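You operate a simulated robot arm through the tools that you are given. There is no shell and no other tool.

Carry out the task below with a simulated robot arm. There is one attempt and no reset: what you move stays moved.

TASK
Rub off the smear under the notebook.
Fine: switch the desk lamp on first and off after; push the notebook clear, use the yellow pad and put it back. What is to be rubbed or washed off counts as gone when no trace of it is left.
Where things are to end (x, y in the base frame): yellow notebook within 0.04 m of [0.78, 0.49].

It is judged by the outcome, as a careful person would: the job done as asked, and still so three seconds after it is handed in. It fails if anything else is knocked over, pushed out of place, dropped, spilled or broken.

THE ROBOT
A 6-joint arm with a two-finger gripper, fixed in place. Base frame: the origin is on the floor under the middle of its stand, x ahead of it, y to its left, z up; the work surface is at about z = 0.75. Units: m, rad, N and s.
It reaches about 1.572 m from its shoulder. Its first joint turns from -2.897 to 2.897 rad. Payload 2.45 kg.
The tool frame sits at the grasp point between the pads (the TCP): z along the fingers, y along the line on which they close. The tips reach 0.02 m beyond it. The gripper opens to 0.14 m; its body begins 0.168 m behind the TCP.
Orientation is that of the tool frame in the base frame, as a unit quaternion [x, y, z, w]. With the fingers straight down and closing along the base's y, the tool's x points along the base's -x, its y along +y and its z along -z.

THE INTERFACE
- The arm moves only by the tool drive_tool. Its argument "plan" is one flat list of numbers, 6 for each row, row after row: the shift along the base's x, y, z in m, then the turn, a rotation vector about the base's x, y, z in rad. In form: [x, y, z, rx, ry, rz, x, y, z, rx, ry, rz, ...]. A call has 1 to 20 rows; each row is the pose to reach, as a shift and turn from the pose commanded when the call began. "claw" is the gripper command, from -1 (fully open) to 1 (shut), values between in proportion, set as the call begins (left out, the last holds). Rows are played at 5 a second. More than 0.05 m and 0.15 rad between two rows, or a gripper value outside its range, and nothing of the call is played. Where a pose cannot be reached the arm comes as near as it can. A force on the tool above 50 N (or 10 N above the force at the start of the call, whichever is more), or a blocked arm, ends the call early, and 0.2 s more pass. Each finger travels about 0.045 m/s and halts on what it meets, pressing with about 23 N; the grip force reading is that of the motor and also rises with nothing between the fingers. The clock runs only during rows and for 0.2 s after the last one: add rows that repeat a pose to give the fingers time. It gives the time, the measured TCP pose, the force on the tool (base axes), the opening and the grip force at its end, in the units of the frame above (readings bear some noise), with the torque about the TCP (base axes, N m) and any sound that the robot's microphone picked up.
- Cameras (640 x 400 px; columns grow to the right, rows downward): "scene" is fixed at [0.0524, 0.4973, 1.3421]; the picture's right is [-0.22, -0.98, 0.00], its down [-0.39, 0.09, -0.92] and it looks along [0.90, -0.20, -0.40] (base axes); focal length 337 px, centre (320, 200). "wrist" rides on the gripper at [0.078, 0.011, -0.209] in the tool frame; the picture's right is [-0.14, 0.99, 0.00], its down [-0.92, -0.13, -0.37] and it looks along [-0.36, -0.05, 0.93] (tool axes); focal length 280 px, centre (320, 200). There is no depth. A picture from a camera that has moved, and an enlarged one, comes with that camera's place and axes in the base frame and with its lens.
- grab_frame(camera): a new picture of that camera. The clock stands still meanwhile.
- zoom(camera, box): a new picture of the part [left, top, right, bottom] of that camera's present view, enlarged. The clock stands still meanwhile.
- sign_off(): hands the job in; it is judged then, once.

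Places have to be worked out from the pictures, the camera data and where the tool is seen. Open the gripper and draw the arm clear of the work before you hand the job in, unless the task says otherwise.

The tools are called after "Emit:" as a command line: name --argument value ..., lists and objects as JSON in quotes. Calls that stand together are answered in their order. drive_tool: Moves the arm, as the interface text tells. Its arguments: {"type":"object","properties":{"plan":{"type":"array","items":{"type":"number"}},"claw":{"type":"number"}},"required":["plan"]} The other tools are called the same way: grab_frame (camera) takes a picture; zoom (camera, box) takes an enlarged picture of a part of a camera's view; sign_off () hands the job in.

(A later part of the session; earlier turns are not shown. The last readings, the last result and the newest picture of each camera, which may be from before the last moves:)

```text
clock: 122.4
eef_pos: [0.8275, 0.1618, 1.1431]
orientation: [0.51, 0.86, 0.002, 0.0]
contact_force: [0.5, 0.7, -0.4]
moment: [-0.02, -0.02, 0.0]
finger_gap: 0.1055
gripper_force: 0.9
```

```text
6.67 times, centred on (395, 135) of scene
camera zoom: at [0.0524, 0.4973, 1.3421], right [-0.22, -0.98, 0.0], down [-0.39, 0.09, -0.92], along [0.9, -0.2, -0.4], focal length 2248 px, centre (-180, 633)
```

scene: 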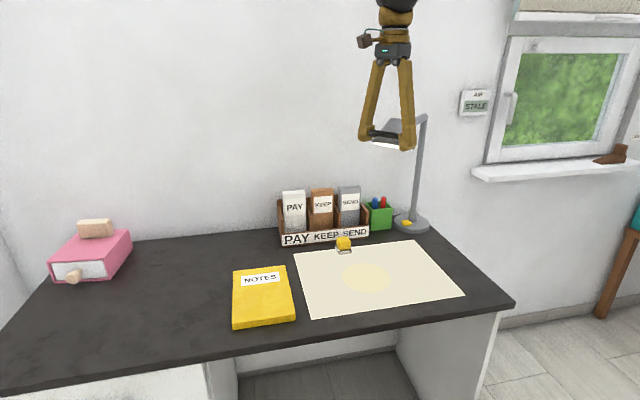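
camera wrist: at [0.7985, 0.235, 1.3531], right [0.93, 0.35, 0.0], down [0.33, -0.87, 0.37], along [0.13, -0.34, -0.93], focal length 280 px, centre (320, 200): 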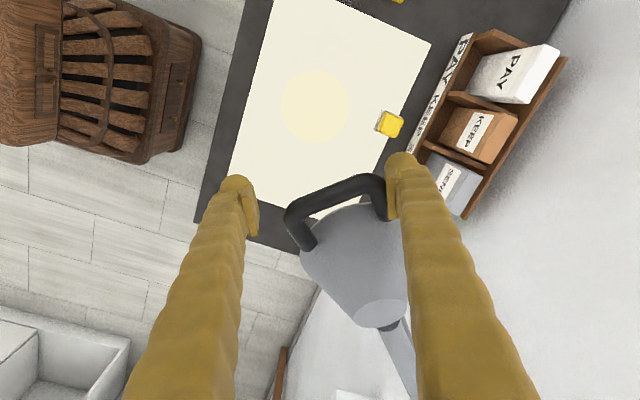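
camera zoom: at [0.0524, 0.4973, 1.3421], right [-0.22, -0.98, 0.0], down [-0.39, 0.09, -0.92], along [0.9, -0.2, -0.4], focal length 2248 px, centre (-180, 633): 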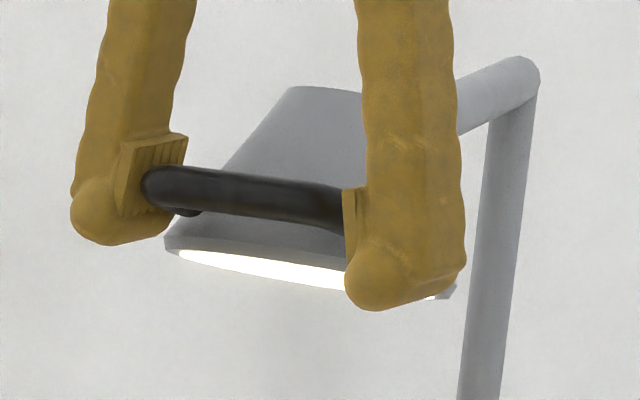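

The handle is nicely between the plates. I'll close softly onto it and try a 1–2 mm lift to see whether the head tilts freely. If the force rises, I'll stop at once.

Emit:
drive_tool --plan '[0, 0, 0, 0, 0, 0, 0, 0, 0, 0, 0, 0, 0, 0, 0, 0, 0, 0]' --claw -0.1

Emit:
drive_tool --plan '[0, 0, 0.0005, 0, 0, 0, 0, 0, 0.001, 0, 0, 0]'

```text
clock: 123.2
eef_pos: [0.8265, 0.1606, 1.1431]
orientation: [0.509, 0.861, 0.002, 0.0]
contact_force: [-0.1, -2.5, 0.0]
moment: [-0.03, -0.03, -0.76]
finger_gap: 0.0853
gripper_force: 38.4
```

```text
clock: 123.8
eef_pos: [0.8269, 0.1609, 1.1444]
orientation: [0.509, 0.861, 0.0, -0.001]
contact_force: [-0.7, -3.5, -10.0]
moment: [0.95, 0.59, -1.0]
finger_gap: 0.085
gripper_force: 45.4
```

A 1 mm lift already gives 10 N, so there's no tilt, only the swivel. I'll undo that immediately and open the grip.

Emit:
drive_tool --plan '[0, 0, -0.001, 0, 0, 0, 0, 0, -0.001, 0, 0, 0]'

Emit:
drive_tool --plan '[0, 0, 0, 0, 0, 0, 0, 0, 0, 0, 0, 0, 0, 0, 0, 0, 0, 0]' --claw -0.5

Emit:
grab_frame --camera "scene"

Emit:
zoom --camera "scene" --box '[350, 60, 450, 240]'

```text
clock: 124.4
eef_pos: [0.8282, 0.1606, 1.1443]
orientation: [0.509, 0.861, 0.002, 0.0]
contact_force: [-7.2, 3.0, 4.0]
moment: [-0.45, -0.26, -0.92]
finger_gap: 0.0853
gripper_force: 45.3
```

```text
clock: 125.2
eef_pos: [0.8267, 0.161, 1.1431]
orientation: [0.51, 0.86, 0.002, 0.0]
contact_force: [0.1, 0.3, -0.2]
moment: [0.02, 0.01, 0.02]
finger_gap: 0.1051
gripper_force: 0.1
```

```text
taken
```

scene: 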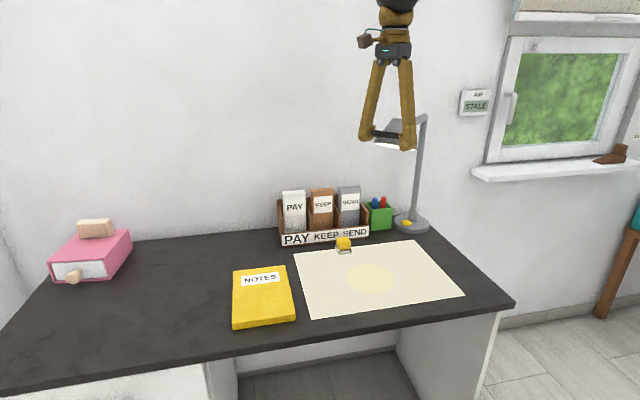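

```text
2.22 times, centred on (400, 150) of scene
camera zoom: at [0.0524, 0.4973, 1.3421], right [-0.22, -0.98, 0.0], down [-0.39, 0.09, -0.92], along [0.9, -0.2, -0.4], focal length 749 px, centre (142, 311)
```

zoom: 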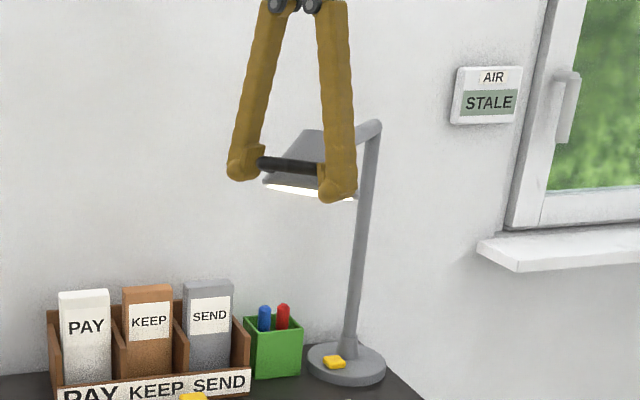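

The lamp is undisturbed apart from its swivel. The strip that the pool can light shows no trace of the smear. I'll now swing the lamp head back along the same arc to its original direction.

Emit:
drive_tool --plan '[0.0129, 0.0127, 0, 0, 0, -0.05, 0.0264, 0.0248, 0, 0, 0, -0.1, 0.0406, 0.0362, 0, 0, 0, -0.15, 0.0553, 0.047, 0, 0, 0, -0.2, 0.0706, 0.0569, 0, 0, 0, -0.25, 0.0863, 0.0661, 0, 0, 0, -0.3, 0.1024, 0.0745, 0, 0, 0, -0.35, 0.1189, 0.0821, 0, 0, 0, -0.4, 0.1358, 0.0888, 0, 0, 0, -0.45, 0.1531, 0.0947, 0, 0, 0, -0.5, 0.1651, 0.0947, 0, 0, 0, -0.5, 0.1731, 0.0944, 0, 0, 0, -0.5, 0.1781, 0.0944, 0, 0, 0, -0.5, 0.1781, 0.0944, 0, 0, 0, -0.5]'

Emit:
zoom --camera "scene" --box '[280, 220, 376, 280]'

Emit:
grab_frame --camera "wrist"

```text
clock: 128.2
eef_pos: [1.0049, 0.2553, 1.1432]
orientation: [0.707, 0.707, 0.001, 0.0]
contact_force: [-0.6, 0.7, 0.0]
moment: [-0.04, 0.01, 0.01]
finger_gap: 0.1053
gripper_force: 0.8
```

```text
6.67 times, centred on (328, 250) of scene
camera zoom: at [0.0524, 0.4973, 1.3421], right [-0.22, -0.98, 0.0], down [-0.39, 0.09, -0.92], along [0.9, -0.2, -0.4], focal length 2248 px, centre (267, -133)
```

zoom: 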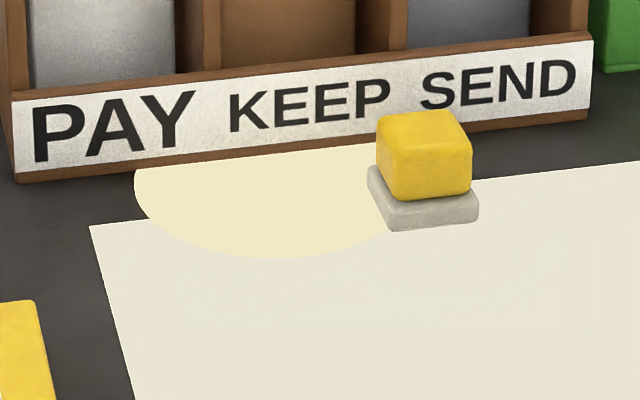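

```text
taken
camera wrist: at [1.0153, 0.3335, 1.3529], right [0.99, -0.14, 0.0], down [-0.13, -0.92, 0.37], along [-0.05, -0.36, -0.93], focal length 280 px, centre (320, 200)
```

wrist: 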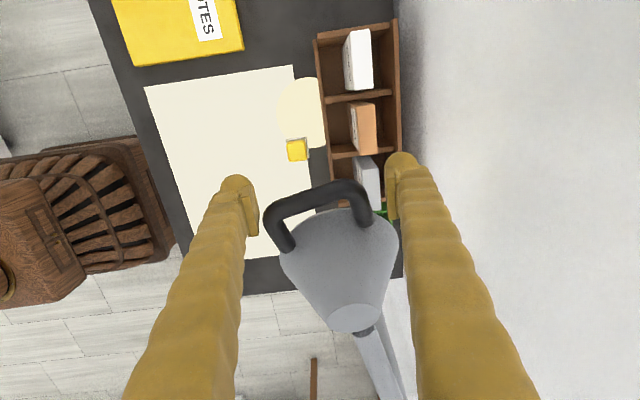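

The pool still needs to travel about 2 cm to be back at its original place. I'll push on gently in small steps.

Emit:
drive_tool --plan '[0.003, 0, 0, 0, 0, 0, 0.006, 0, 0, 0, 0, 0, 0.009, 0, 0, 0, 0, 0, 0.012, 0, 0, 0, 0, 0, 0.014, 0, 0, 0, 0, 0]'

Emit:
zoom --camera "scene" --box '[280, 220, 376, 280]'

```text
clock: 129.4
eef_pos: [1.0191, 0.2558, 1.1433]
orientation: [0.707, 0.707, 0.002, 0.0]
contact_force: [-1.3, 0.1, 0.3]
moment: [-0.01, 0.03, -0.02]
finger_gap: 0.1056
gripper_force: 0.5
```

```text
6.67 times, centred on (328, 250) of scene
camera zoom: at [0.0524, 0.4973, 1.3421], right [-0.22, -0.98, 0.0], down [-0.39, 0.09, -0.92], along [0.9, -0.2, -0.4], focal length 2248 px, centre (267, -133)
```

zoom: 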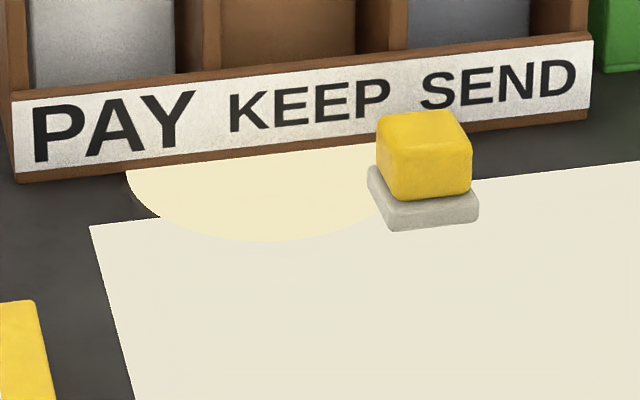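

The pool's direction is back, but its centre seems about 2 cm off radially compared with the original. I'll compare the wrist view with the earlier one to see what differs.

Emit:
grab_frame --camera "wrist"

Emit:
zoom --camera "scene" --box '[310, 95, 440, 176]'

Emit:
zoom --camera "scene" --box '[280, 100, 440, 260]'

```text
taken
camera wrist: at [1.0289, 0.3336, 1.3527], right [0.99, -0.14, 0.0], down [-0.13, -0.92, 0.37], along [-0.05, -0.36, -0.93], focal length 280 px, centre (320, 200)
```

wrist: 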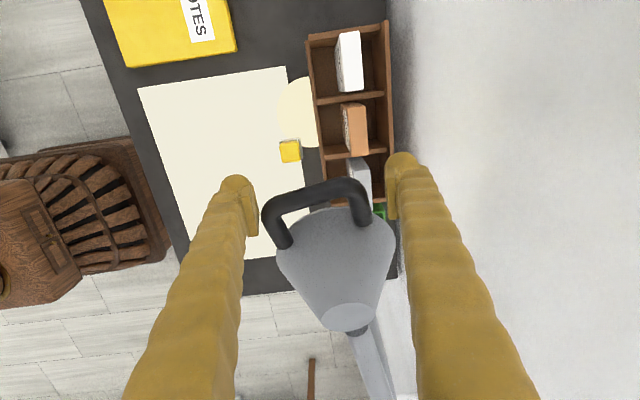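

```text
4.92 times, centred on (375, 136) of scene
camera zoom: at [0.0524, 0.4973, 1.3421], right [-0.22, -0.98, 0.0], down [-0.39, 0.09, -0.92], along [0.9, -0.2, -0.4], focal length 1660 px, centre (49, 518)
```

zoom: 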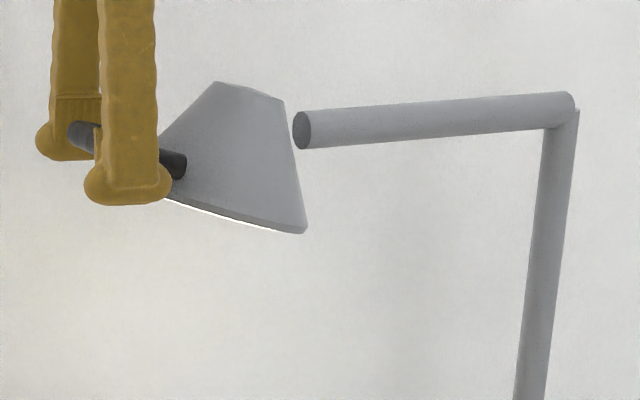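

```text
2.50 times, centred on (360, 180) of scene
camera zoom: at [0.0524, 0.4973, 1.3421], right [-0.22, -0.98, 0.0], down [-0.39, 0.09, -0.92], along [0.9, -0.2, -0.4], focal length 843 px, centre (220, 250)
```

zoom: 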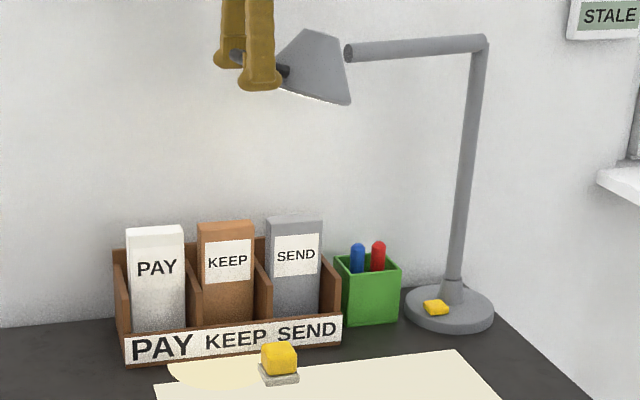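

The head also tilts, with stiff friction: the rim shows it dropped about 4° from where it began, likely from my grip test. That's useful as well as something to restore. I'll centre on the handle, grip it, and raise it gently in small steps.

Emit:
drive_tool --plan '[-0.005, 0, 0, 0, 0, 0, -0.009, 0, 0, 0, 0, 0, -0.009, 0, 0, 0, 0, 0]'

Emit:
drive_tool --plan '[0, 0, 0, 0, 0, 0, 0, 0, 0, 0, 0, 0, 0, 0, 0, 0, 0, 0]' --claw -0.18

Emit:
drive_tool --plan '[0, 0, 0.001, 0, 0, 0, 0, 0, 0.002, 0, 0, 0]'

```text
clock: 130.2
eef_pos: [1.0087, 0.2556, 1.1437]
orientation: [0.707, 0.707, 0.001, 0.0]
contact_force: [0.6, 0.5, -0.7]
moment: [-0.02, 0.01, -0.02]
finger_gap: 0.1049
gripper_force: 0.0
```

```text
clock: 131.0
eef_pos: [1.009, 0.2559, 1.1427]
orientation: [0.707, 0.707, 0.002, 0.0]
contact_force: [-1.1, -1.2, 0.8]
moment: [-0.04, 0.0, -0.51]
finger_gap: 0.087
gripper_force: 40.0
```

```text
clock: 131.6
eef_pos: [1.009, 0.2565, 1.1448]
orientation: [0.707, 0.708, 0.001, 0.0]
contact_force: [-2.5, -3.5, -10.5]
moment: [1.06, 0.14, -0.68]
finger_gap: 0.0866
gripper_force: 45.3
```

The force is about 10 N, as before. I'll lift 2 mm more to see whether it slides (constant force) or is rigid (rising force).

Emit:
drive_tool --plan '[0, 0, 0.001, 0, 0, 0, 0, 0, 0.002, 0, 0, 0]'

Emit:
zoom --camera "scene" --box '[280, 220, 376, 280]'

Emit:
zoom --camera "scene" --box '[310, 95, 440, 176]'

```text
clock: 132.2
eef_pos: [1.0105, 0.2548, 1.1469]
orientation: [0.707, 0.707, 0.002, 0.0]
contact_force: [-2.5, 0.6, -9.9]
moment: [0.87, 0.12, -0.64]
finger_gap: 0.0863
gripper_force: 45.0
```

```text
6.67 times, centred on (328, 250) of scene
camera zoom: at [0.0524, 0.4973, 1.3421], right [-0.22, -0.98, 0.0], down [-0.39, 0.09, -0.92], along [0.9, -0.2, -0.4], focal length 2248 px, centre (267, -133)
```

zoom: 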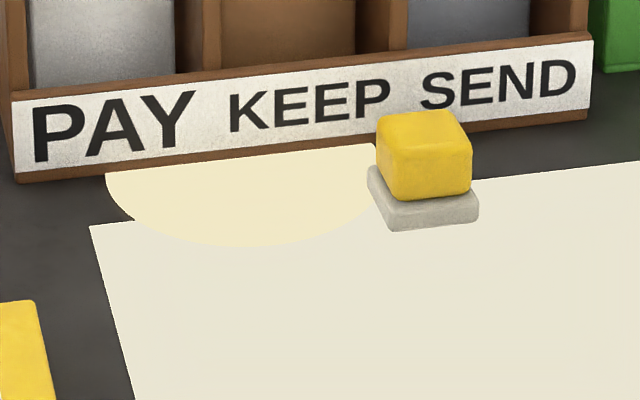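

```text
4.92 times, centred on (375, 136) of scene
camera zoom: at [0.0524, 0.4973, 1.3421], right [-0.22, -0.98, 0.0], down [-0.39, 0.09, -0.92], along [0.9, -0.2, -0.4], focal length 1660 px, centre (49, 518)
```

zoom: 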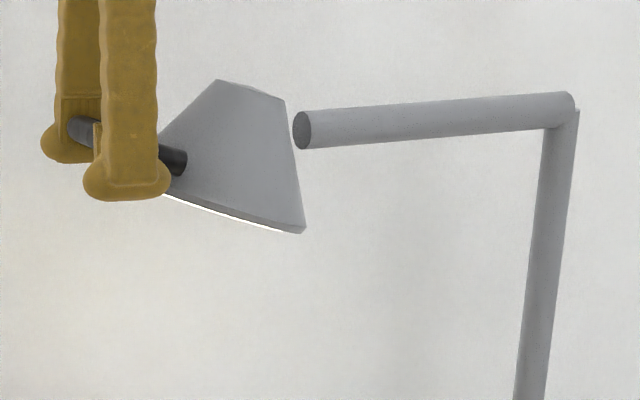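

The force is constant at about 10 N and the pool shifts outward, so the head does tilt against friction, which confirms it's meant to be aimed. I'll raise the handle about 16 mm more so the pool can reach the rest of the rubbed area.

Emit:
drive_tool --plan '[0, 0, 0.002, 0, 0, 0, 0, 0, 0.004, 0, 0, 0, 0, 0, 0.006, 0, 0, 0, 0, -0.0005, 0.008, 0, 0, 0, 0, -0.001, 0.01, 0, 0, 0, 0, -0.001, 0.012, 0, 0, 0, 0, -0.0015, 0.014, 0, 0, 0, 0, -0.002, 0.016, 0, 0, 0]'

Emit:
grab_frame --camera "scene"

Emit:
zoom --camera "scene" --box '[280, 100, 440, 260]'

```text
clock: 134.0
eef_pos: [1.0106, 0.2542, 1.1631]
orientation: [0.706, 0.708, 0.002, 0.001]
contact_force: [-4.0, 11.1, -8.0]
moment: [0.78, 0.13, -0.67]
finger_gap: 0.0853
gripper_force: 44.7
```

```text
taken
```

scene: 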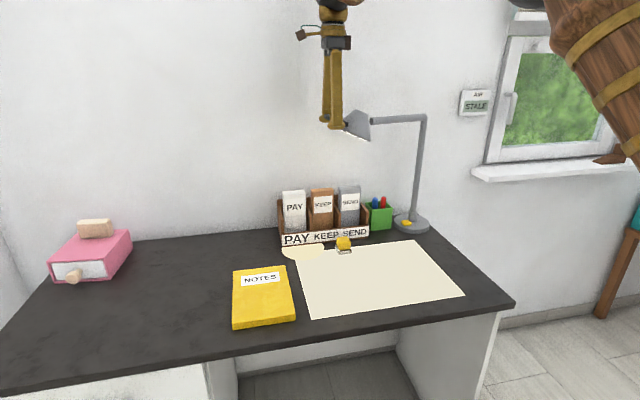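

```text
2.50 times, centred on (360, 180) of scene
camera zoom: at [0.0524, 0.4973, 1.3421], right [-0.22, -0.98, 0.0], down [-0.39, 0.09, -0.92], along [0.9, -0.2, -0.4], focal length 843 px, centre (220, 250)
```

zoom: 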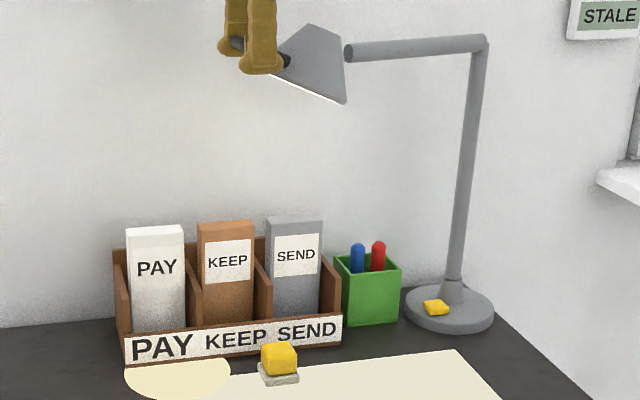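

The pool moved out to a radius of about 0.45 m from the pole. I need a little more, so I'll lift another 14 mm, allowing the handle to drift slightly outward.

Emit:
drive_tool --plan '[0, 0.0015, 0.002, 0, 0, 0, 0, 0.003, 0.004, 0, 0, 0, 0, 0.0035, 0.006, 0, 0, 0, 0, 0.004, 0.008, 0, 0, 0, 0, 0.004, 0.01, 0, 0, 0, 0, 0.004, 0.012, 0, 0, 0, 0, 0.004, 0.014, 0, 0, 0, 0, 0.004, 0.014, 0, 0, 0]'

Emit:
grab_frame --camera "wrist"

Emit:
zoom --camera "scene" --box '[270, 100, 440, 270]'

```text
clock: 135.8
eef_pos: [1.0099, 0.2559, 1.1789]
orientation: [0.707, 0.707, 0.002, 0.002]
contact_force: [0.9, -2.2, 3.8]
moment: [-0.49, -0.19, -0.13]
finger_gap: 0.0839
gripper_force: 20.5
```

```text
taken
camera wrist: at [1.0198, 0.3349, 1.3885], right [0.99, -0.14, 0.0], down [-0.13, -0.92, 0.37], along [-0.05, -0.36, -0.93], focal length 280 px, centre (320, 200)
```

wrist: 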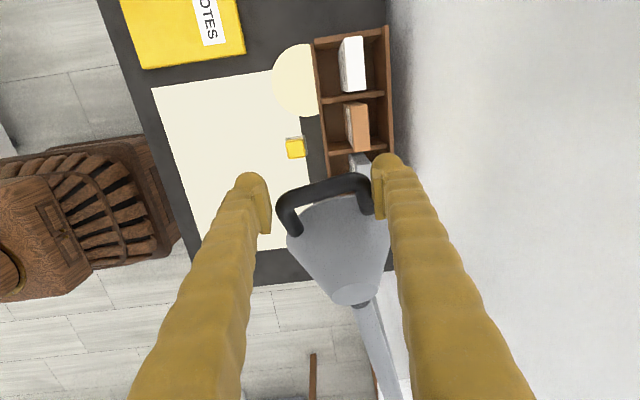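

```text
2.35 times, centred on (355, 185) of scene
camera zoom: at [0.0524, 0.4973, 1.3421], right [-0.22, -0.98, 0.0], down [-0.39, 0.09, -0.92], along [0.9, -0.2, -0.4], focal length 793 px, centre (238, 235)
```

zoom: 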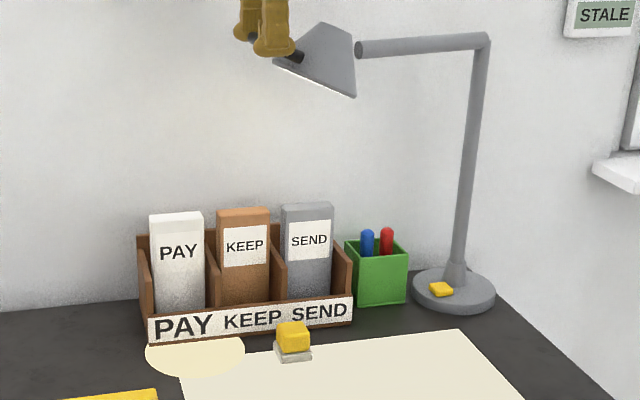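

The grip slipped slightly, but the pool is now at a radius of about 0.46 m, enough to reach the centre of the rubbed area. I'll open to the loose straddle, settle a bit lower around the handle, and look.

Emit:
drive_tool --plan '[0, 0, 0, 0, 0, 0, 0, 0, 0, 0, 0, 0, 0, 0, -0.006, 0, 0, 0, 0, 0, -0.012, 0, 0, 0, 0, 0, -0.012, 0, 0, 0]' --claw -0.5

Emit:
grab_frame --camera "wrist"

Emit:
zoom --camera "scene" --box '[310, 85, 440, 166]'

```text
clock: 137.0
eef_pos: [1.0091, 0.2574, 1.1663]
orientation: [0.707, 0.707, 0.001, 0.0]
contact_force: [-0.6, 0.2, 0.3]
moment: [0.0, -0.02, 0.0]
finger_gap: 0.1052
gripper_force: 0.0
```

```text
taken
camera wrist: at [1.0203, 0.3352, 1.3755], right [0.99, -0.14, 0.0], down [-0.13, -0.92, 0.37], along [-0.05, -0.36, -0.93], focal length 280 px, centre (320, 200)
```

wrist: 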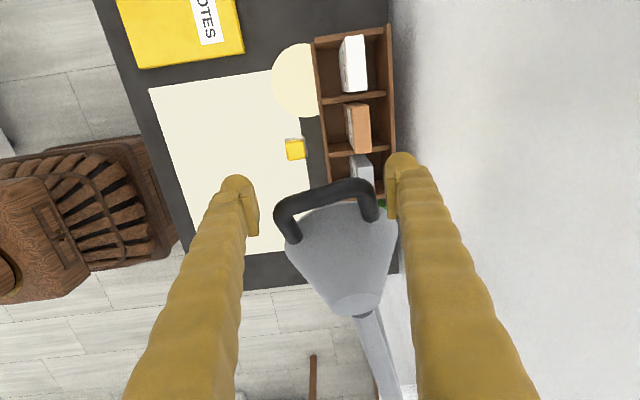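

```text
4.92 times, centred on (375, 126) of scene
camera zoom: at [0.0524, 0.4973, 1.3421], right [-0.22, -0.98, 0.0], down [-0.39, 0.09, -0.92], along [0.9, -0.2, -0.4], focal length 1660 px, centre (49, 567)
```

zoom: 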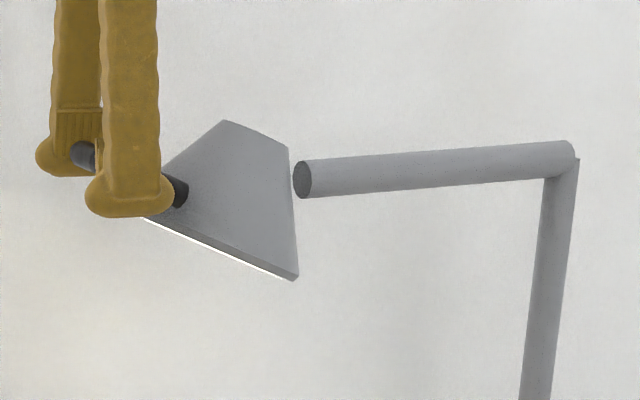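

I'll swing the lamp toward the notebook's old place again, now with the pool farther out, stopping after 0.2 rad.

Emit:
drive_tool --plan '[-0.008, 0, 0, 0, 0, 0, -0.016, 0, 0, 0, 0, 0, -0.022, 0, 0, 0, 0, 0, -0.028, 0, 0, 0, 0, 0, -0.0367, -0.003, 0, 0, 0, 0.025, -0.0453, -0.0059, 0, 0, 0, 0.05, -0.0538, -0.0092, 0, 0, 0, 0.075, -0.0622, -0.0126, 0, 0, 0, 0.1, -0.0705, -0.0164, 0, 0, 0, 0.125, -0.0787, -0.0202, 0, 0, 0, 0.15, -0.0868, -0.0244, 0, 0, 0, 0.175, -0.0948, -0.0286, 0, 0, 0, 0.2, -0.0948, -0.0286, 0, 0, 0, 0.2]'

Emit:
zoom --camera "scene" --box '[270, 225, 430, 325]'

Emit:
grab_frame --camera "wrist"

```text
clock: 139.8
eef_pos: [0.9146, 0.2278, 1.1664]
orientation: [0.633, 0.774, 0.002, 0.001]
contact_force: [0.5, -0.4, -0.2]
moment: [0.01, -0.02, 0.01]
finger_gap: 0.1048
gripper_force: 0.0
```

```text
4.00 times, centred on (350, 275) of scene
camera zoom: at [0.0524, 0.4973, 1.3421], right [-0.22, -0.98, 0.0], down [-0.39, 0.09, -0.92], along [0.9, -0.2, -0.4], focal length 1348 px, centre (200, -100)
```

zoom: 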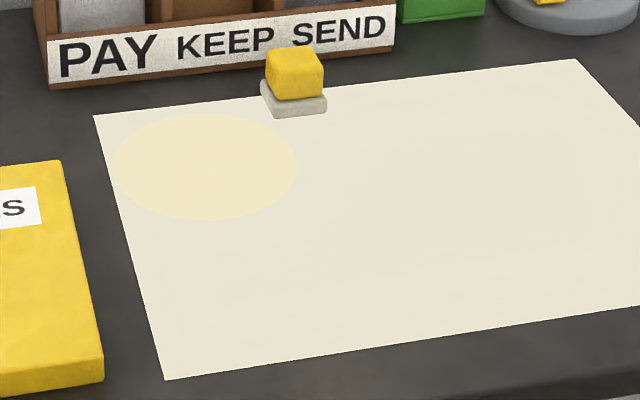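

```text
taken
camera wrist: at [0.9086, 0.307, 1.3756], right [1.0, 0.06, 0.0], down [0.06, -0.93, 0.37], along [0.03, -0.37, -0.93], focal length 280 px, centre (320, 200)
```

wrist: 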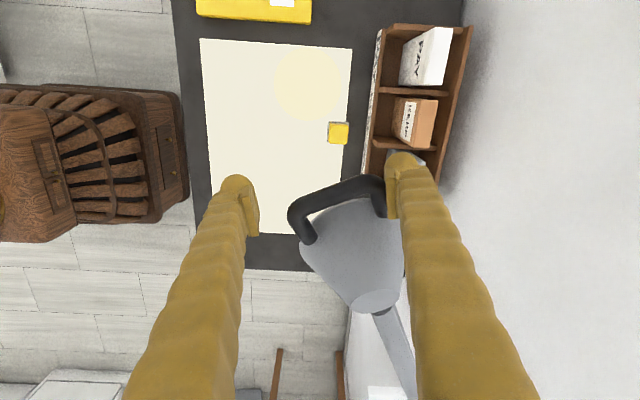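

The pool is at about [0.890, 0.308] and clean. I'll swing on another 0.12 rad.

Emit:
drive_tool --plan '[-0.0079, -0.0046, 0, 0, 0, 0.025, -0.0157, -0.0092, 0, 0, 0, 0.05, -0.0234, -0.0142, 0, 0, 0, 0.075, -0.031, -0.0191, 0, 0, 0, 0.1, -0.0384, -0.0245, 0, 0, 0, 0.125, -0.0384, -0.0245, 0, 0, 0, 0.125]'

Emit:
zoom --camera "scene" --box '[270, 225, 430, 325]'

```text
clock: 141.2
eef_pos: [0.8769, 0.2046, 1.1662]
orientation: [0.583, 0.813, 0.002, 0.001]
contact_force: [1.0, 0.2, 0.3]
moment: [0.0, -0.03, -0.02]
finger_gap: 0.1056
gripper_force: 0.5
```

```text
4.00 times, centred on (350, 275) of scene
camera zoom: at [0.0524, 0.4973, 1.3421], right [-0.22, -0.98, 0.0], down [-0.39, 0.09, -0.92], along [0.9, -0.2, -0.4], focal length 1348 px, centre (200, -100)
```

zoom: 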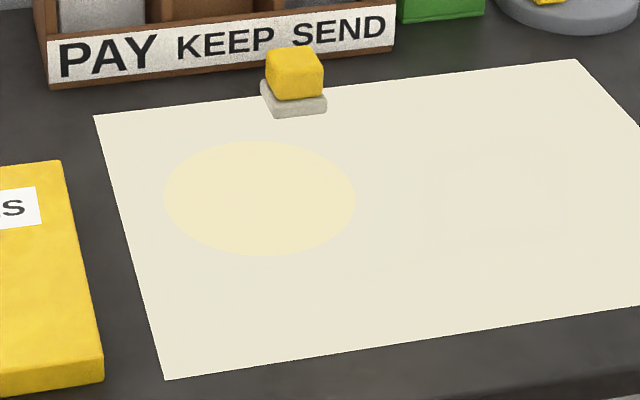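

The pool is at about [0.841, 0.278], also clean. Swinging on by 0.125 rad more.

Emit:
drive_tool --plan '[-0.0074, -0.0054, 0, 0, 0, 0.025, -0.0147, -0.011, 0, 0, 0, 0.05, -0.0217, -0.0168, 0, 0, 0, 0.075, -0.0285, -0.0228, 0, 0, 0, 0.1, -0.0352, -0.0289, 0, 0, 0, 0.125, -0.0352, -0.0289, 0, 0, 0, 0.125]'

Emit:
zoom --camera "scene" --box '[270, 225, 430, 325]'

Emit:
grab_frame --camera "wrist"

```text
clock: 142.6
eef_pos: [0.8416, 0.1751, 1.1645]
orientation: [0.532, 0.847, 0.001, 0.0]
contact_force: [1.5, 0.7, 0.6]
moment: [0.01, 0.0, 0.0]
finger_gap: 0.1056
gripper_force: 0.1
```

```text
4.00 times, centred on (350, 275) of scene
camera zoom: at [0.0524, 0.4973, 1.3421], right [-0.22, -0.98, 0.0], down [-0.39, 0.09, -0.92], along [0.9, -0.2, -0.4], focal length 1348 px, centre (200, -100)
```

zoom: 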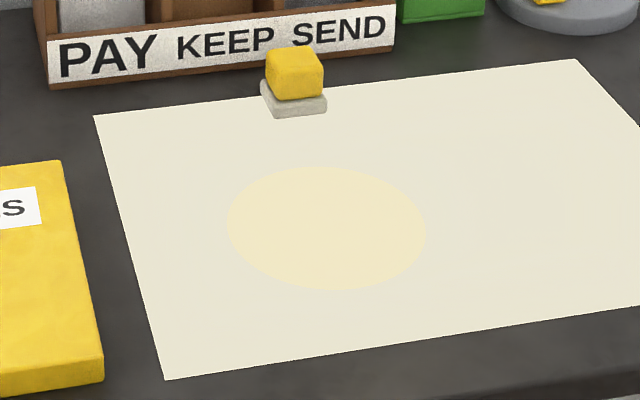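

```text
taken
camera wrist: at [0.8158, 0.2496, 1.3739], right [0.95, 0.31, 0.0], down [0.29, -0.89, 0.37], along [0.12, -0.35, -0.93], focal length 280 px, centre (320, 200)
```

wrist: 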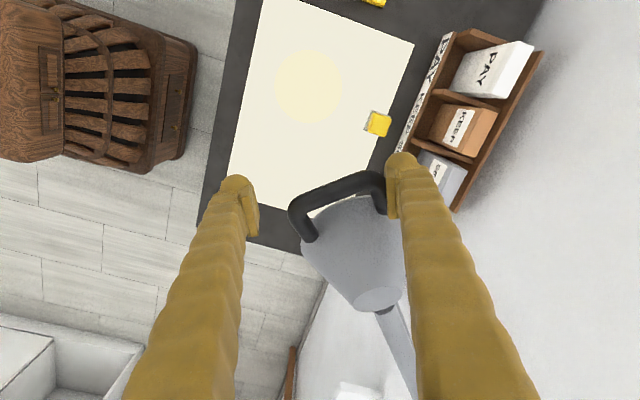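

The lit patch around [0.797, 0.241] is clean, and the footprint's centre was lit and clean in the previous view. For the last corner I'll centre on the handle, grip it, and raise it a bit more here.

Emit:
drive_tool --plan '[0.0045, 0.0022, 0, 0, 0, 0, 0.009, 0.0043, 0, 0, 0, 0, 0.009, 0.0043, 0, 0, 0, 0]'

Emit:
drive_tool --plan '[0, 0, 0, 0, 0, 0, 0, 0, 0, 0, 0, 0, 0, 0, 0, 0, 0, 0]' --claw -0.18

Emit:
drive_tool --plan '[0, 0, 0.002, 0, 0, 0, -0.0005, 0.0005, 0.004, 0, 0, 0, -0.001, 0.001, 0.006, 0, 0, 0, -0.0015, 0.0015, 0.008, 0, 0, 0, -0.0018, 0.002, 0.01, 0, 0, 0]'

Emit:
zoom --camera "scene" --box '[270, 225, 430, 325]'

```text
clock: 143.4
eef_pos: [0.8495, 0.18, 1.1659]
orientation: [0.531, 0.847, 0.001, -0.001]
contact_force: [0.0, -0.6, 0.2]
moment: [-0.01, -0.01, 0.04]
finger_gap: 0.1051
gripper_force: 0.0
```

```text
clock: 144.2
eef_pos: [0.8499, 0.1786, 1.1659]
orientation: [0.532, 0.847, 0.003, 0.0]
contact_force: [0.6, -0.3, -1.0]
moment: [0.02, 0.03, -0.02]
finger_gap: 0.0836
gripper_force: 1.0
```

```text
clock: 145.4
eef_pos: [0.8494, 0.1813, 1.1756]
orientation: [0.531, 0.847, 0.002, 0.001]
contact_force: [-0.5, -0.3, 0.1]
moment: [0.01, -0.02, -0.04]
finger_gap: 0.0832
gripper_force: 0.4
```

```text
4.00 times, centred on (350, 275) of scene
camera zoom: at [0.0524, 0.4973, 1.3421], right [-0.22, -0.98, 0.0], down [-0.39, 0.09, -0.92], along [0.9, -0.2, -0.4], focal length 1348 px, centre (200, -100)
```

zoom: 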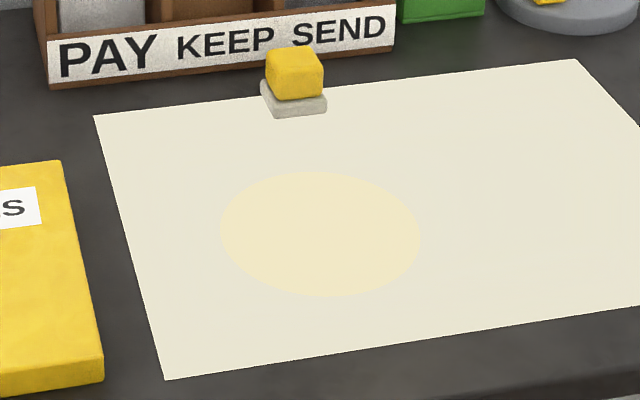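

The grip was too loose to lift it. I'll squeeze a bit more and lift again.

Emit:
drive_tool --plan '[0, 0, -0.01, 0, 0, 0, 0, 0, -0.01, 0, 0, 0]'

Emit:
drive_tool --plan '[0, 0, 0, 0, 0, 0, 0, 0, 0, 0, 0, 0, 0, 0, 0.002, 0, 0, 0, -0.0005, 0.0005, 0.004, 0, 0, 0, -0.001, 0.001, 0.006, 0, 0, 0, -0.0015, 0.0015, 0.008, 0, 0, 0, -0.0018, 0.002, 0.01, 0, 0, 0, -0.0023, 0.0026, 0.012, 0, 0, 0, -0.0026, 0.003, 0.014, 0, 0, 0, -0.0026, 0.003, 0.016, 0, 0, 0]' --claw 0

Emit:
zoom --camera "scene" --box '[270, 225, 430, 325]'

Emit:
grab_frame --camera "wrist"

```text
clock: 146.0
eef_pos: [0.8479, 0.1803, 1.1656]
orientation: [0.531, 0.847, 0.001, 0.0]
contact_force: [-0.9, 0.0, -0.1]
moment: [0.03, -0.02, -0.02]
finger_gap: 0.0835
gripper_force: 0.2
```

```text
clock: 148.2
eef_pos: [0.8453, 0.1875, 1.1831]
orientation: [0.53, 0.848, 0.002, -0.001]
contact_force: [-8.0, 3.8, -28.2]
moment: [0.11, 0.11, -1.1]
finger_gap: 0.0813
gripper_force: 44.9
```

```text
4.00 times, centred on (350, 275) of scene
camera zoom: at [0.0524, 0.4973, 1.3421], right [-0.22, -0.98, 0.0], down [-0.39, 0.09, -0.92], along [0.9, -0.2, -0.4], focal length 1348 px, centre (200, -100)
```

zoom: 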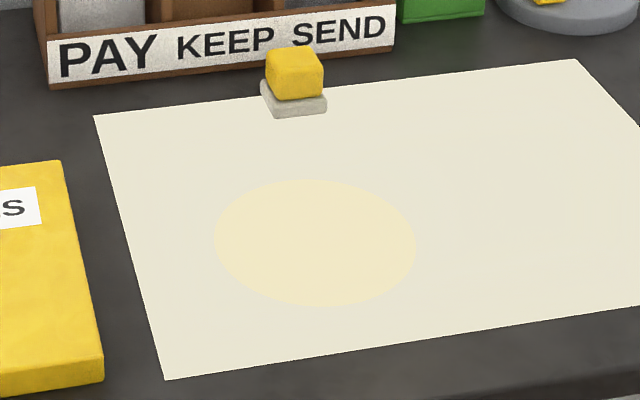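

```text
taken
camera wrist: at [0.8204, 0.2612, 1.3915], right [0.95, 0.31, 0.0], down [0.29, -0.89, 0.36], along [0.11, -0.35, -0.93], focal length 280 px, centre (320, 200)
```

wrist: 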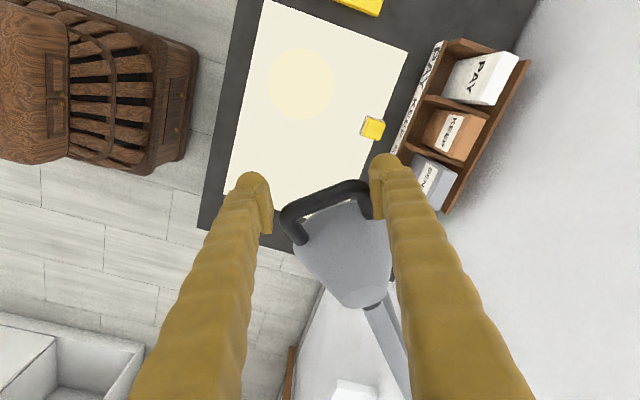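

The force rose to 28 N, so the head is at its tilt limit and I won't push more. Everything the lamp can light is clean. I'll unload now and return the lamp to how it was.

Emit:
drive_tool --plan '[0.0005, -0.001, -0.002, 0, 0, 0, 0.001, -0.0015, -0.004, 0, 0, 0]'

Emit:
drive_tool --plan '[0, 0, 0, 0, 0, 0, 0, 0, 0, 0, 0, 0, 0, 0, -0.006, 0, 0, 0, 0, -0.002, -0.012, 0, 0, 0, 0, -0.002, -0.016, 0, 0, 0]' --claw -0.5

Emit:
grab_frame --camera "wrist"

Emit:
zoom --camera "scene" --box '[350, 60, 450, 240]'

```text
clock: 148.8
eef_pos: [0.8448, 0.1868, 1.1806]
orientation: [0.531, 0.847, 0.003, 0.0]
contact_force: [-10.6, 5.0, 0.9]
moment: [-0.4, -0.14, -1.4]
finger_gap: 0.081
gripper_force: 44.9
stopped in row 2: the force on the tool passed its limit at 56 N (the readings are from after the stop); the commanded pose is now the measured one
```

```text
clock: 150.0
eef_pos: [0.8461, 0.1851, 1.1653]
orientation: [0.53, 0.848, 0.003, -0.001]
contact_force: [0.1, 0.7, -1.1]
moment: [0.02, 0.01, 0.02]
finger_gap: 0.1049
gripper_force: 0.1
```

```text
taken
camera wrist: at [0.8202, 0.2588, 1.3738], right [0.95, 0.31, 0.0], down [0.29, -0.89, 0.36], along [0.12, -0.34, -0.93], focal length 280 px, centre (320, 200)
```

wrist: 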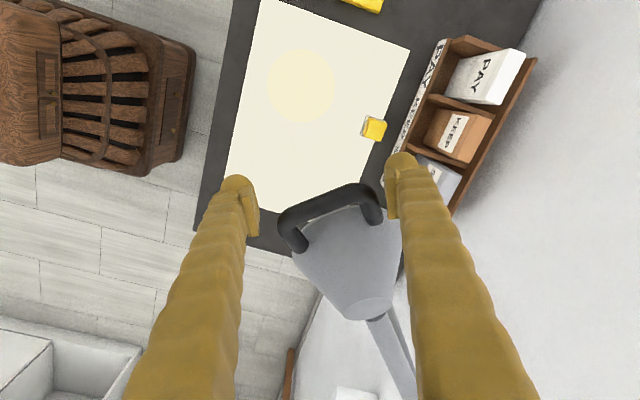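

```text
2.22 times, centred on (400, 150) of scene
camera zoom: at [0.0524, 0.4973, 1.3421], right [-0.22, -0.98, 0.0], down [-0.39, 0.09, -0.92], along [0.9, -0.2, -0.4], focal length 749 px, centre (142, 311)
```

zoom: 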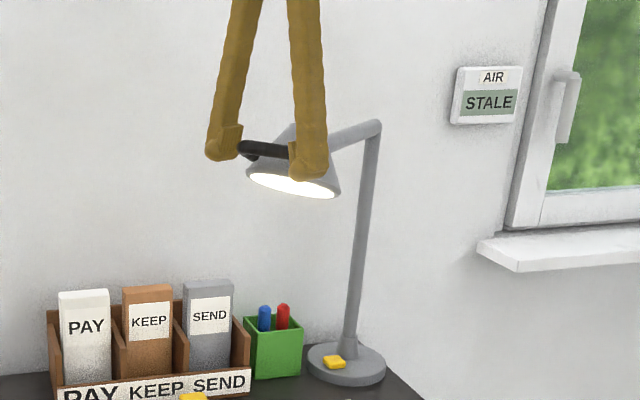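

The lamp is fine. I'll swing it back along the arc to its original direction.

Emit:
drive_tool --plan '[0.0148, 0.0103, 0, 0, 0, -0.05, 0.0294, 0.0214, 0, 0, 0, -0.1, 0.0446, 0.0319, 0, 0, 0, -0.15, 0.0602, 0.0415, 0, 0, 0, -0.2, 0.0762, 0.0502, 0, 0, 0, -0.25, 0.0927, 0.0582, 0, 0, 0, -0.3, 0.1095, 0.0653, 0, 0, 0, -0.35, 0.1267, 0.0716, 0, 0, 0, -0.4, 0.1349, 0.0729, 0, 0, 0, -0.45, 0.144, 0.0724, 0, 0, 0, -0.45, 0.152, 0.0719, 0, 0, 0, -0.45, 0.158, 0.0717, 0, 0, 0, -0.45, 0.164, 0.0717, 0, 0, 0, -0.45, 0.17, 0.0717, 0, 0, 0, -0.45, 0.17, 0.0717, 0, 0, 0, -0.45]'

Emit:
grab_frame --camera "wrist"

Emit:
zoom --camera "scene" --box '[315, 90, 445, 171]'

Emit:
zoom --camera "scene" --box '[280, 220, 376, 280]'

```text
clock: 153.2
eef_pos: [1.0151, 0.2546, 1.1646]
orientation: [0.707, 0.708, 0.004, 0.0]
contact_force: [-0.8, -0.3, -0.1]
moment: [-0.04, -0.01, 0.03]
finger_gap: 0.1052
gripper_force: 0.4
```

```text
taken
camera wrist: at [1.0248, 0.3338, 1.3742], right [0.99, -0.14, 0.0], down [-0.13, -0.92, 0.36], along [-0.05, -0.36, -0.93], focal length 280 px, centre (320, 200)
```

wrist: 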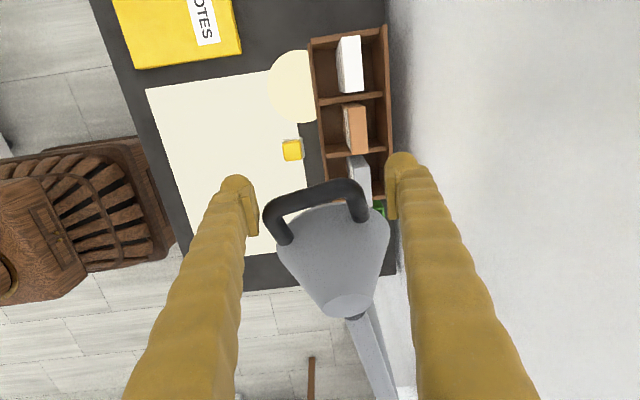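

```text
4.92 times, centred on (380, 130) of scene
camera zoom: at [0.0524, 0.4973, 1.3421], right [-0.22, -0.98, 0.0], down [-0.39, 0.09, -0.92], along [0.9, -0.2, -0.4], focal length 1660 px, centre (25, 542)
```

zoom: 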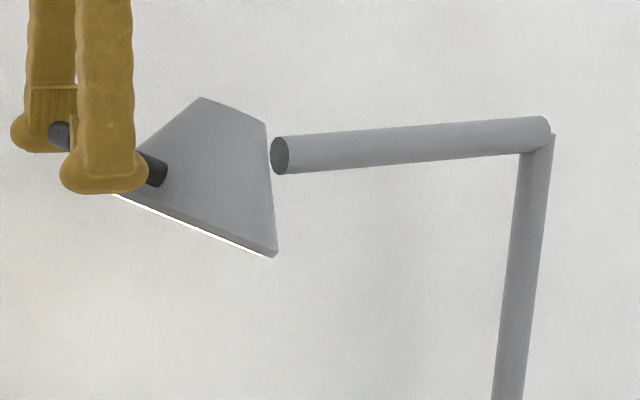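

```text
6.67 times, centred on (328, 250) of scene
camera zoom: at [0.0524, 0.4973, 1.3421], right [-0.22, -0.98, 0.0], down [-0.39, 0.09, -0.92], along [0.9, -0.2, -0.4], focal length 2248 px, centre (267, -133)
```

zoom: 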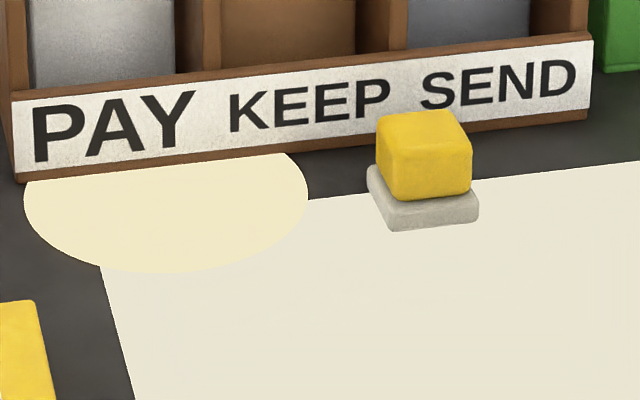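

Direction is nearly restored; the tilt is still about 12 mm of handle travel too high. I'll centre on the handle, grip, and lower it, comparing the pool with the original picture.

Emit:
drive_tool --plan '[-0.005, 0, -0.002, 0, 0, 0, -0.01, 0, -0.002, 0, 0, 0, -0.01, 0, -0.002, 0, 0, 0]'

Emit:
drive_tool --plan '[0, 0, 0, 0, 0, 0, 0, 0, 0, 0, 0, 0, 0, 0, 0, 0, 0, 0]' --claw -0.1

Emit:
drive_tool --plan '[0, 0, -0.002, 0, 0, 0, 0, -0.0005, -0.004, 0, 0, 0, 0, -0.001, -0.006, 0, 0, 0, 0, -0.0015, -0.008, 0, 0, 0, 0, -0.002, -0.01, 0, 0, 0]'

Emit:
zoom --camera "scene" --box '[280, 220, 376, 280]'

```text
clock: 154.0
eef_pos: [1.0056, 0.2569, 1.1614]
orientation: [0.706, 0.708, 0.004, 0.0]
contact_force: [-0.7, -0.3, 0.1]
moment: [0.01, 0.02, -0.03]
finger_gap: 0.1049
gripper_force: 0.0
```

```text
clock: 154.8
eef_pos: [1.0057, 0.2569, 1.162]
orientation: [0.706, 0.708, 0.003, 0.0]
contact_force: [-1.1, -0.8, 0.4]
moment: [-0.01, -0.07, -0.43]
finger_gap: 0.0854
gripper_force: 39.4
```

```text
clock: 156.0
eef_pos: [1.0052, 0.256, 1.1523]
orientation: [0.706, 0.708, 0.005, 0.0]
contact_force: [-7.0, 31.0, 10.7]
moment: [-1.03, -0.27, -0.54]
finger_gap: 0.0851
gripper_force: 45.2
```

```text
6.67 times, centred on (328, 250) of scene
camera zoom: at [0.0524, 0.4973, 1.3421], right [-0.22, -0.98, 0.0], down [-0.39, 0.09, -0.92], along [0.9, -0.2, -0.4], focal length 2248 px, centre (267, -133)
```

zoom: 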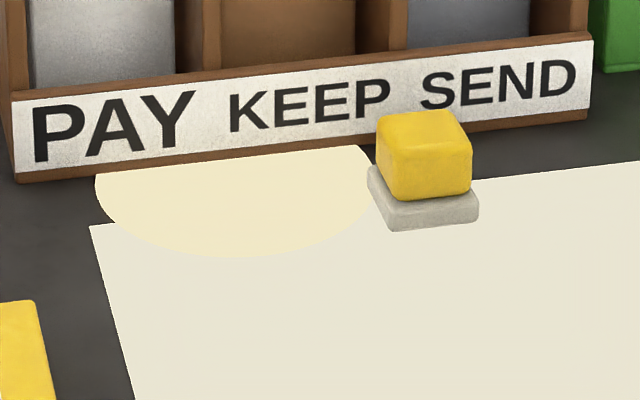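

The pool is almost where it began (within about 7 mm). There's some sideways load on the grip, so I'll relieve it by easing outward before I open.

Emit:
drive_tool --plan '[0, 0.001, 0, 0, 0, 0, 0, 0.0018, 0, 0, 0, 0]'

Emit:
drive_tool --plan '[0, 0, 0, 0, 0, 0, 0, 0, 0, 0, 0, 0, 0, 0, 0, 0, 0, 0]' --claw -0.5

Emit:
zoom --camera "scene" --box '[280, 220, 376, 280]'

Emit:
grab_frame --camera "wrist"

```text
clock: 156.6
eef_pos: [1.0052, 0.2562, 1.1516]
orientation: [0.706, 0.708, 0.004, -0.001]
contact_force: [-9.3, 24.7, 2.0]
moment: [-0.31, -0.09, -1.23]
finger_gap: 0.0853
gripper_force: 44.9
```

```text
clock: 157.4
eef_pos: [1.0063, 0.2548, 1.1531]
orientation: [0.706, 0.708, 0.004, 0.0]
contact_force: [-0.5, -0.4, 0.2]
moment: [0.02, 0.0, -0.01]
finger_gap: 0.1051
gripper_force: 0.0
```

```text
6.67 times, centred on (328, 250) of scene
camera zoom: at [0.0524, 0.4973, 1.3421], right [-0.22, -0.98, 0.0], down [-0.39, 0.09, -0.92], along [0.9, -0.2, -0.4], focal length 2248 px, centre (267, -133)
```

zoom: 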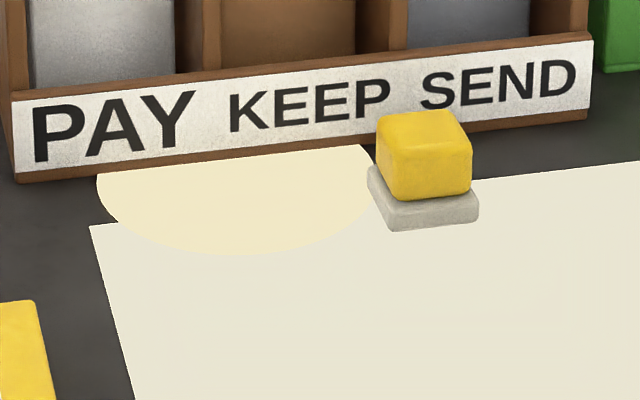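

```text
taken
camera wrist: at [1.0152, 0.3333, 1.3622], right [0.99, -0.14, 0.0], down [-0.13, -0.92, 0.36], along [-0.05, -0.36, -0.93], focal length 280 px, centre (320, 200)
```

wrist: 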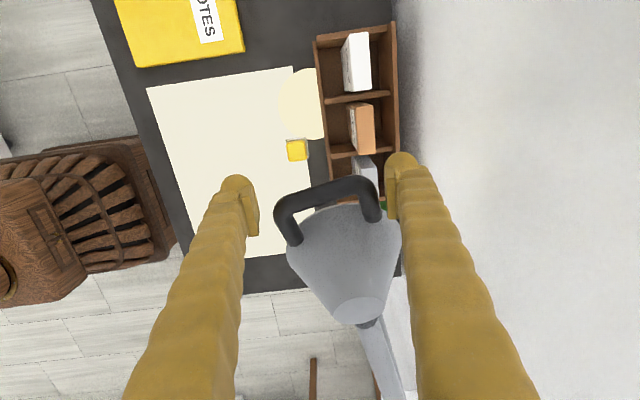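

The pool is within about 5 mm of its original place. One last small nudge with the near finger should correct the direction.

Emit:
drive_tool --plan '[0.004, 0, 0, 0, 0, 0, 0.008, 0, 0, 0, 0, 0, 0.012, 0, 0, 0, 0, 0, 0.015, 0, 0, 0, 0, 0, 0.017, 0, 0, 0, 0, 0, 0.017, 0, 0, 0, 0, 0]'

Emit:
zoom --camera "scene" --box '[280, 220, 376, 280]'

```text
clock: 158.8
eef_pos: [1.0224, 0.2556, 1.1527]
orientation: [0.706, 0.708, 0.004, 0.0]
contact_force: [-0.1, -1.0, 0.2]
moment: [0.01, 0.0, 0.01]
finger_gap: 0.1052
gripper_force: 0.6
```

```text
6.67 times, centred on (328, 250) of scene
camera zoom: at [0.0524, 0.4973, 1.3421], right [-0.22, -0.98, 0.0], down [-0.39, 0.09, -0.92], along [0.9, -0.2, -0.4], focal length 2248 px, centre (267, -133)
```

zoom: 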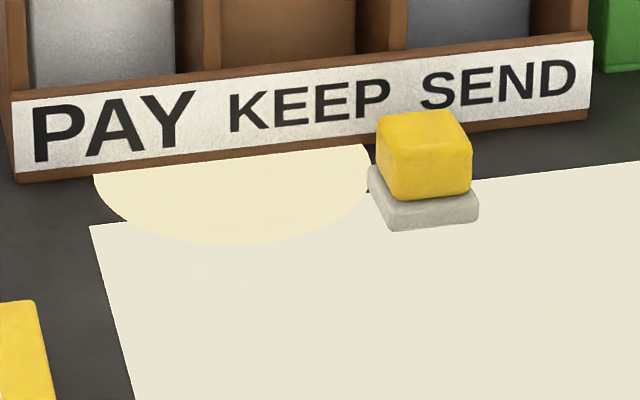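

The lamp is back to within a few millimetres of its original aim. I'll centre between the prongs, open fully, and lift straight out.

Emit:
drive_tool --plan '[-0.005, 0, 0, 0, 0, 0, -0.009, 0, 0, 0, 0, 0, -0.009, 0, 0, 0, 0, 0]'

Emit:
drive_tool --plan '[0, 0, 0, 0, 0, 0, 0, 0, 0, 0, 0, 0, 0, 0, 0.02, 0, 0, 0, 0, 0, 0.05, 0, 0, 0, 0, 0.005, 0.09, 0, 0, 0, 0, 0.01, 0.13, 0, 0, 0, 0, 0.015, 0.165, 0, 0, 0]' --claw -1

Emit:
grab_frame --camera "scene"

Emit:
zoom --camera "scene" --box '[315, 90, 445, 171]'

```text
clock: 159.6
eef_pos: [1.0139, 0.2557, 1.1532]
orientation: [0.706, 0.708, 0.004, 0.0]
contact_force: [0.3, 0.0, 0.4]
moment: [0.0, -0.02, 0.03]
finger_gap: 0.105
gripper_force: 0.0
```

```text
clock: 161.2
eef_pos: [1.0124, 0.2715, 1.3189]
orientation: [0.706, 0.708, 0.003, 0.0]
contact_force: [0.3, 0.6, 0.7]
moment: [0.03, -0.08, 0.0]
finger_gap: 0.1398
gripper_force: 0.1
```

```text
taken
```

scene: 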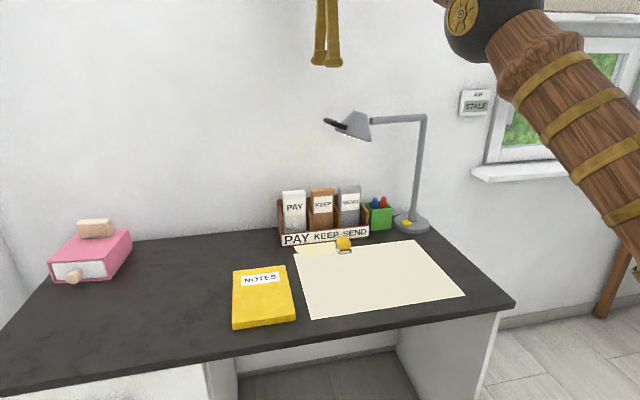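

```text
4.92 times, centred on (380, 130) of scene
camera zoom: at [0.0524, 0.4973, 1.3421], right [-0.22, -0.98, 0.0], down [-0.39, 0.09, -0.92], along [0.9, -0.2, -0.4], focal length 1660 px, centre (25, 542)
```

zoom: 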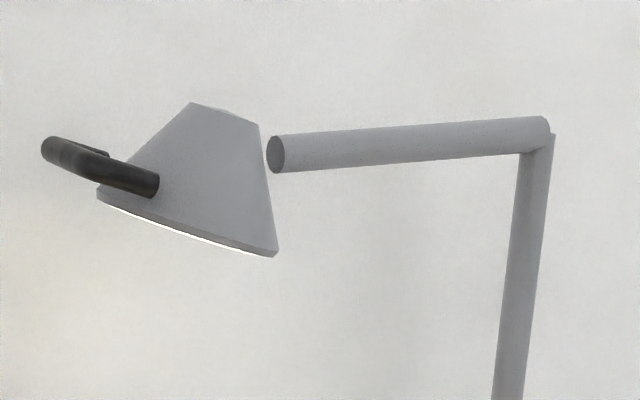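

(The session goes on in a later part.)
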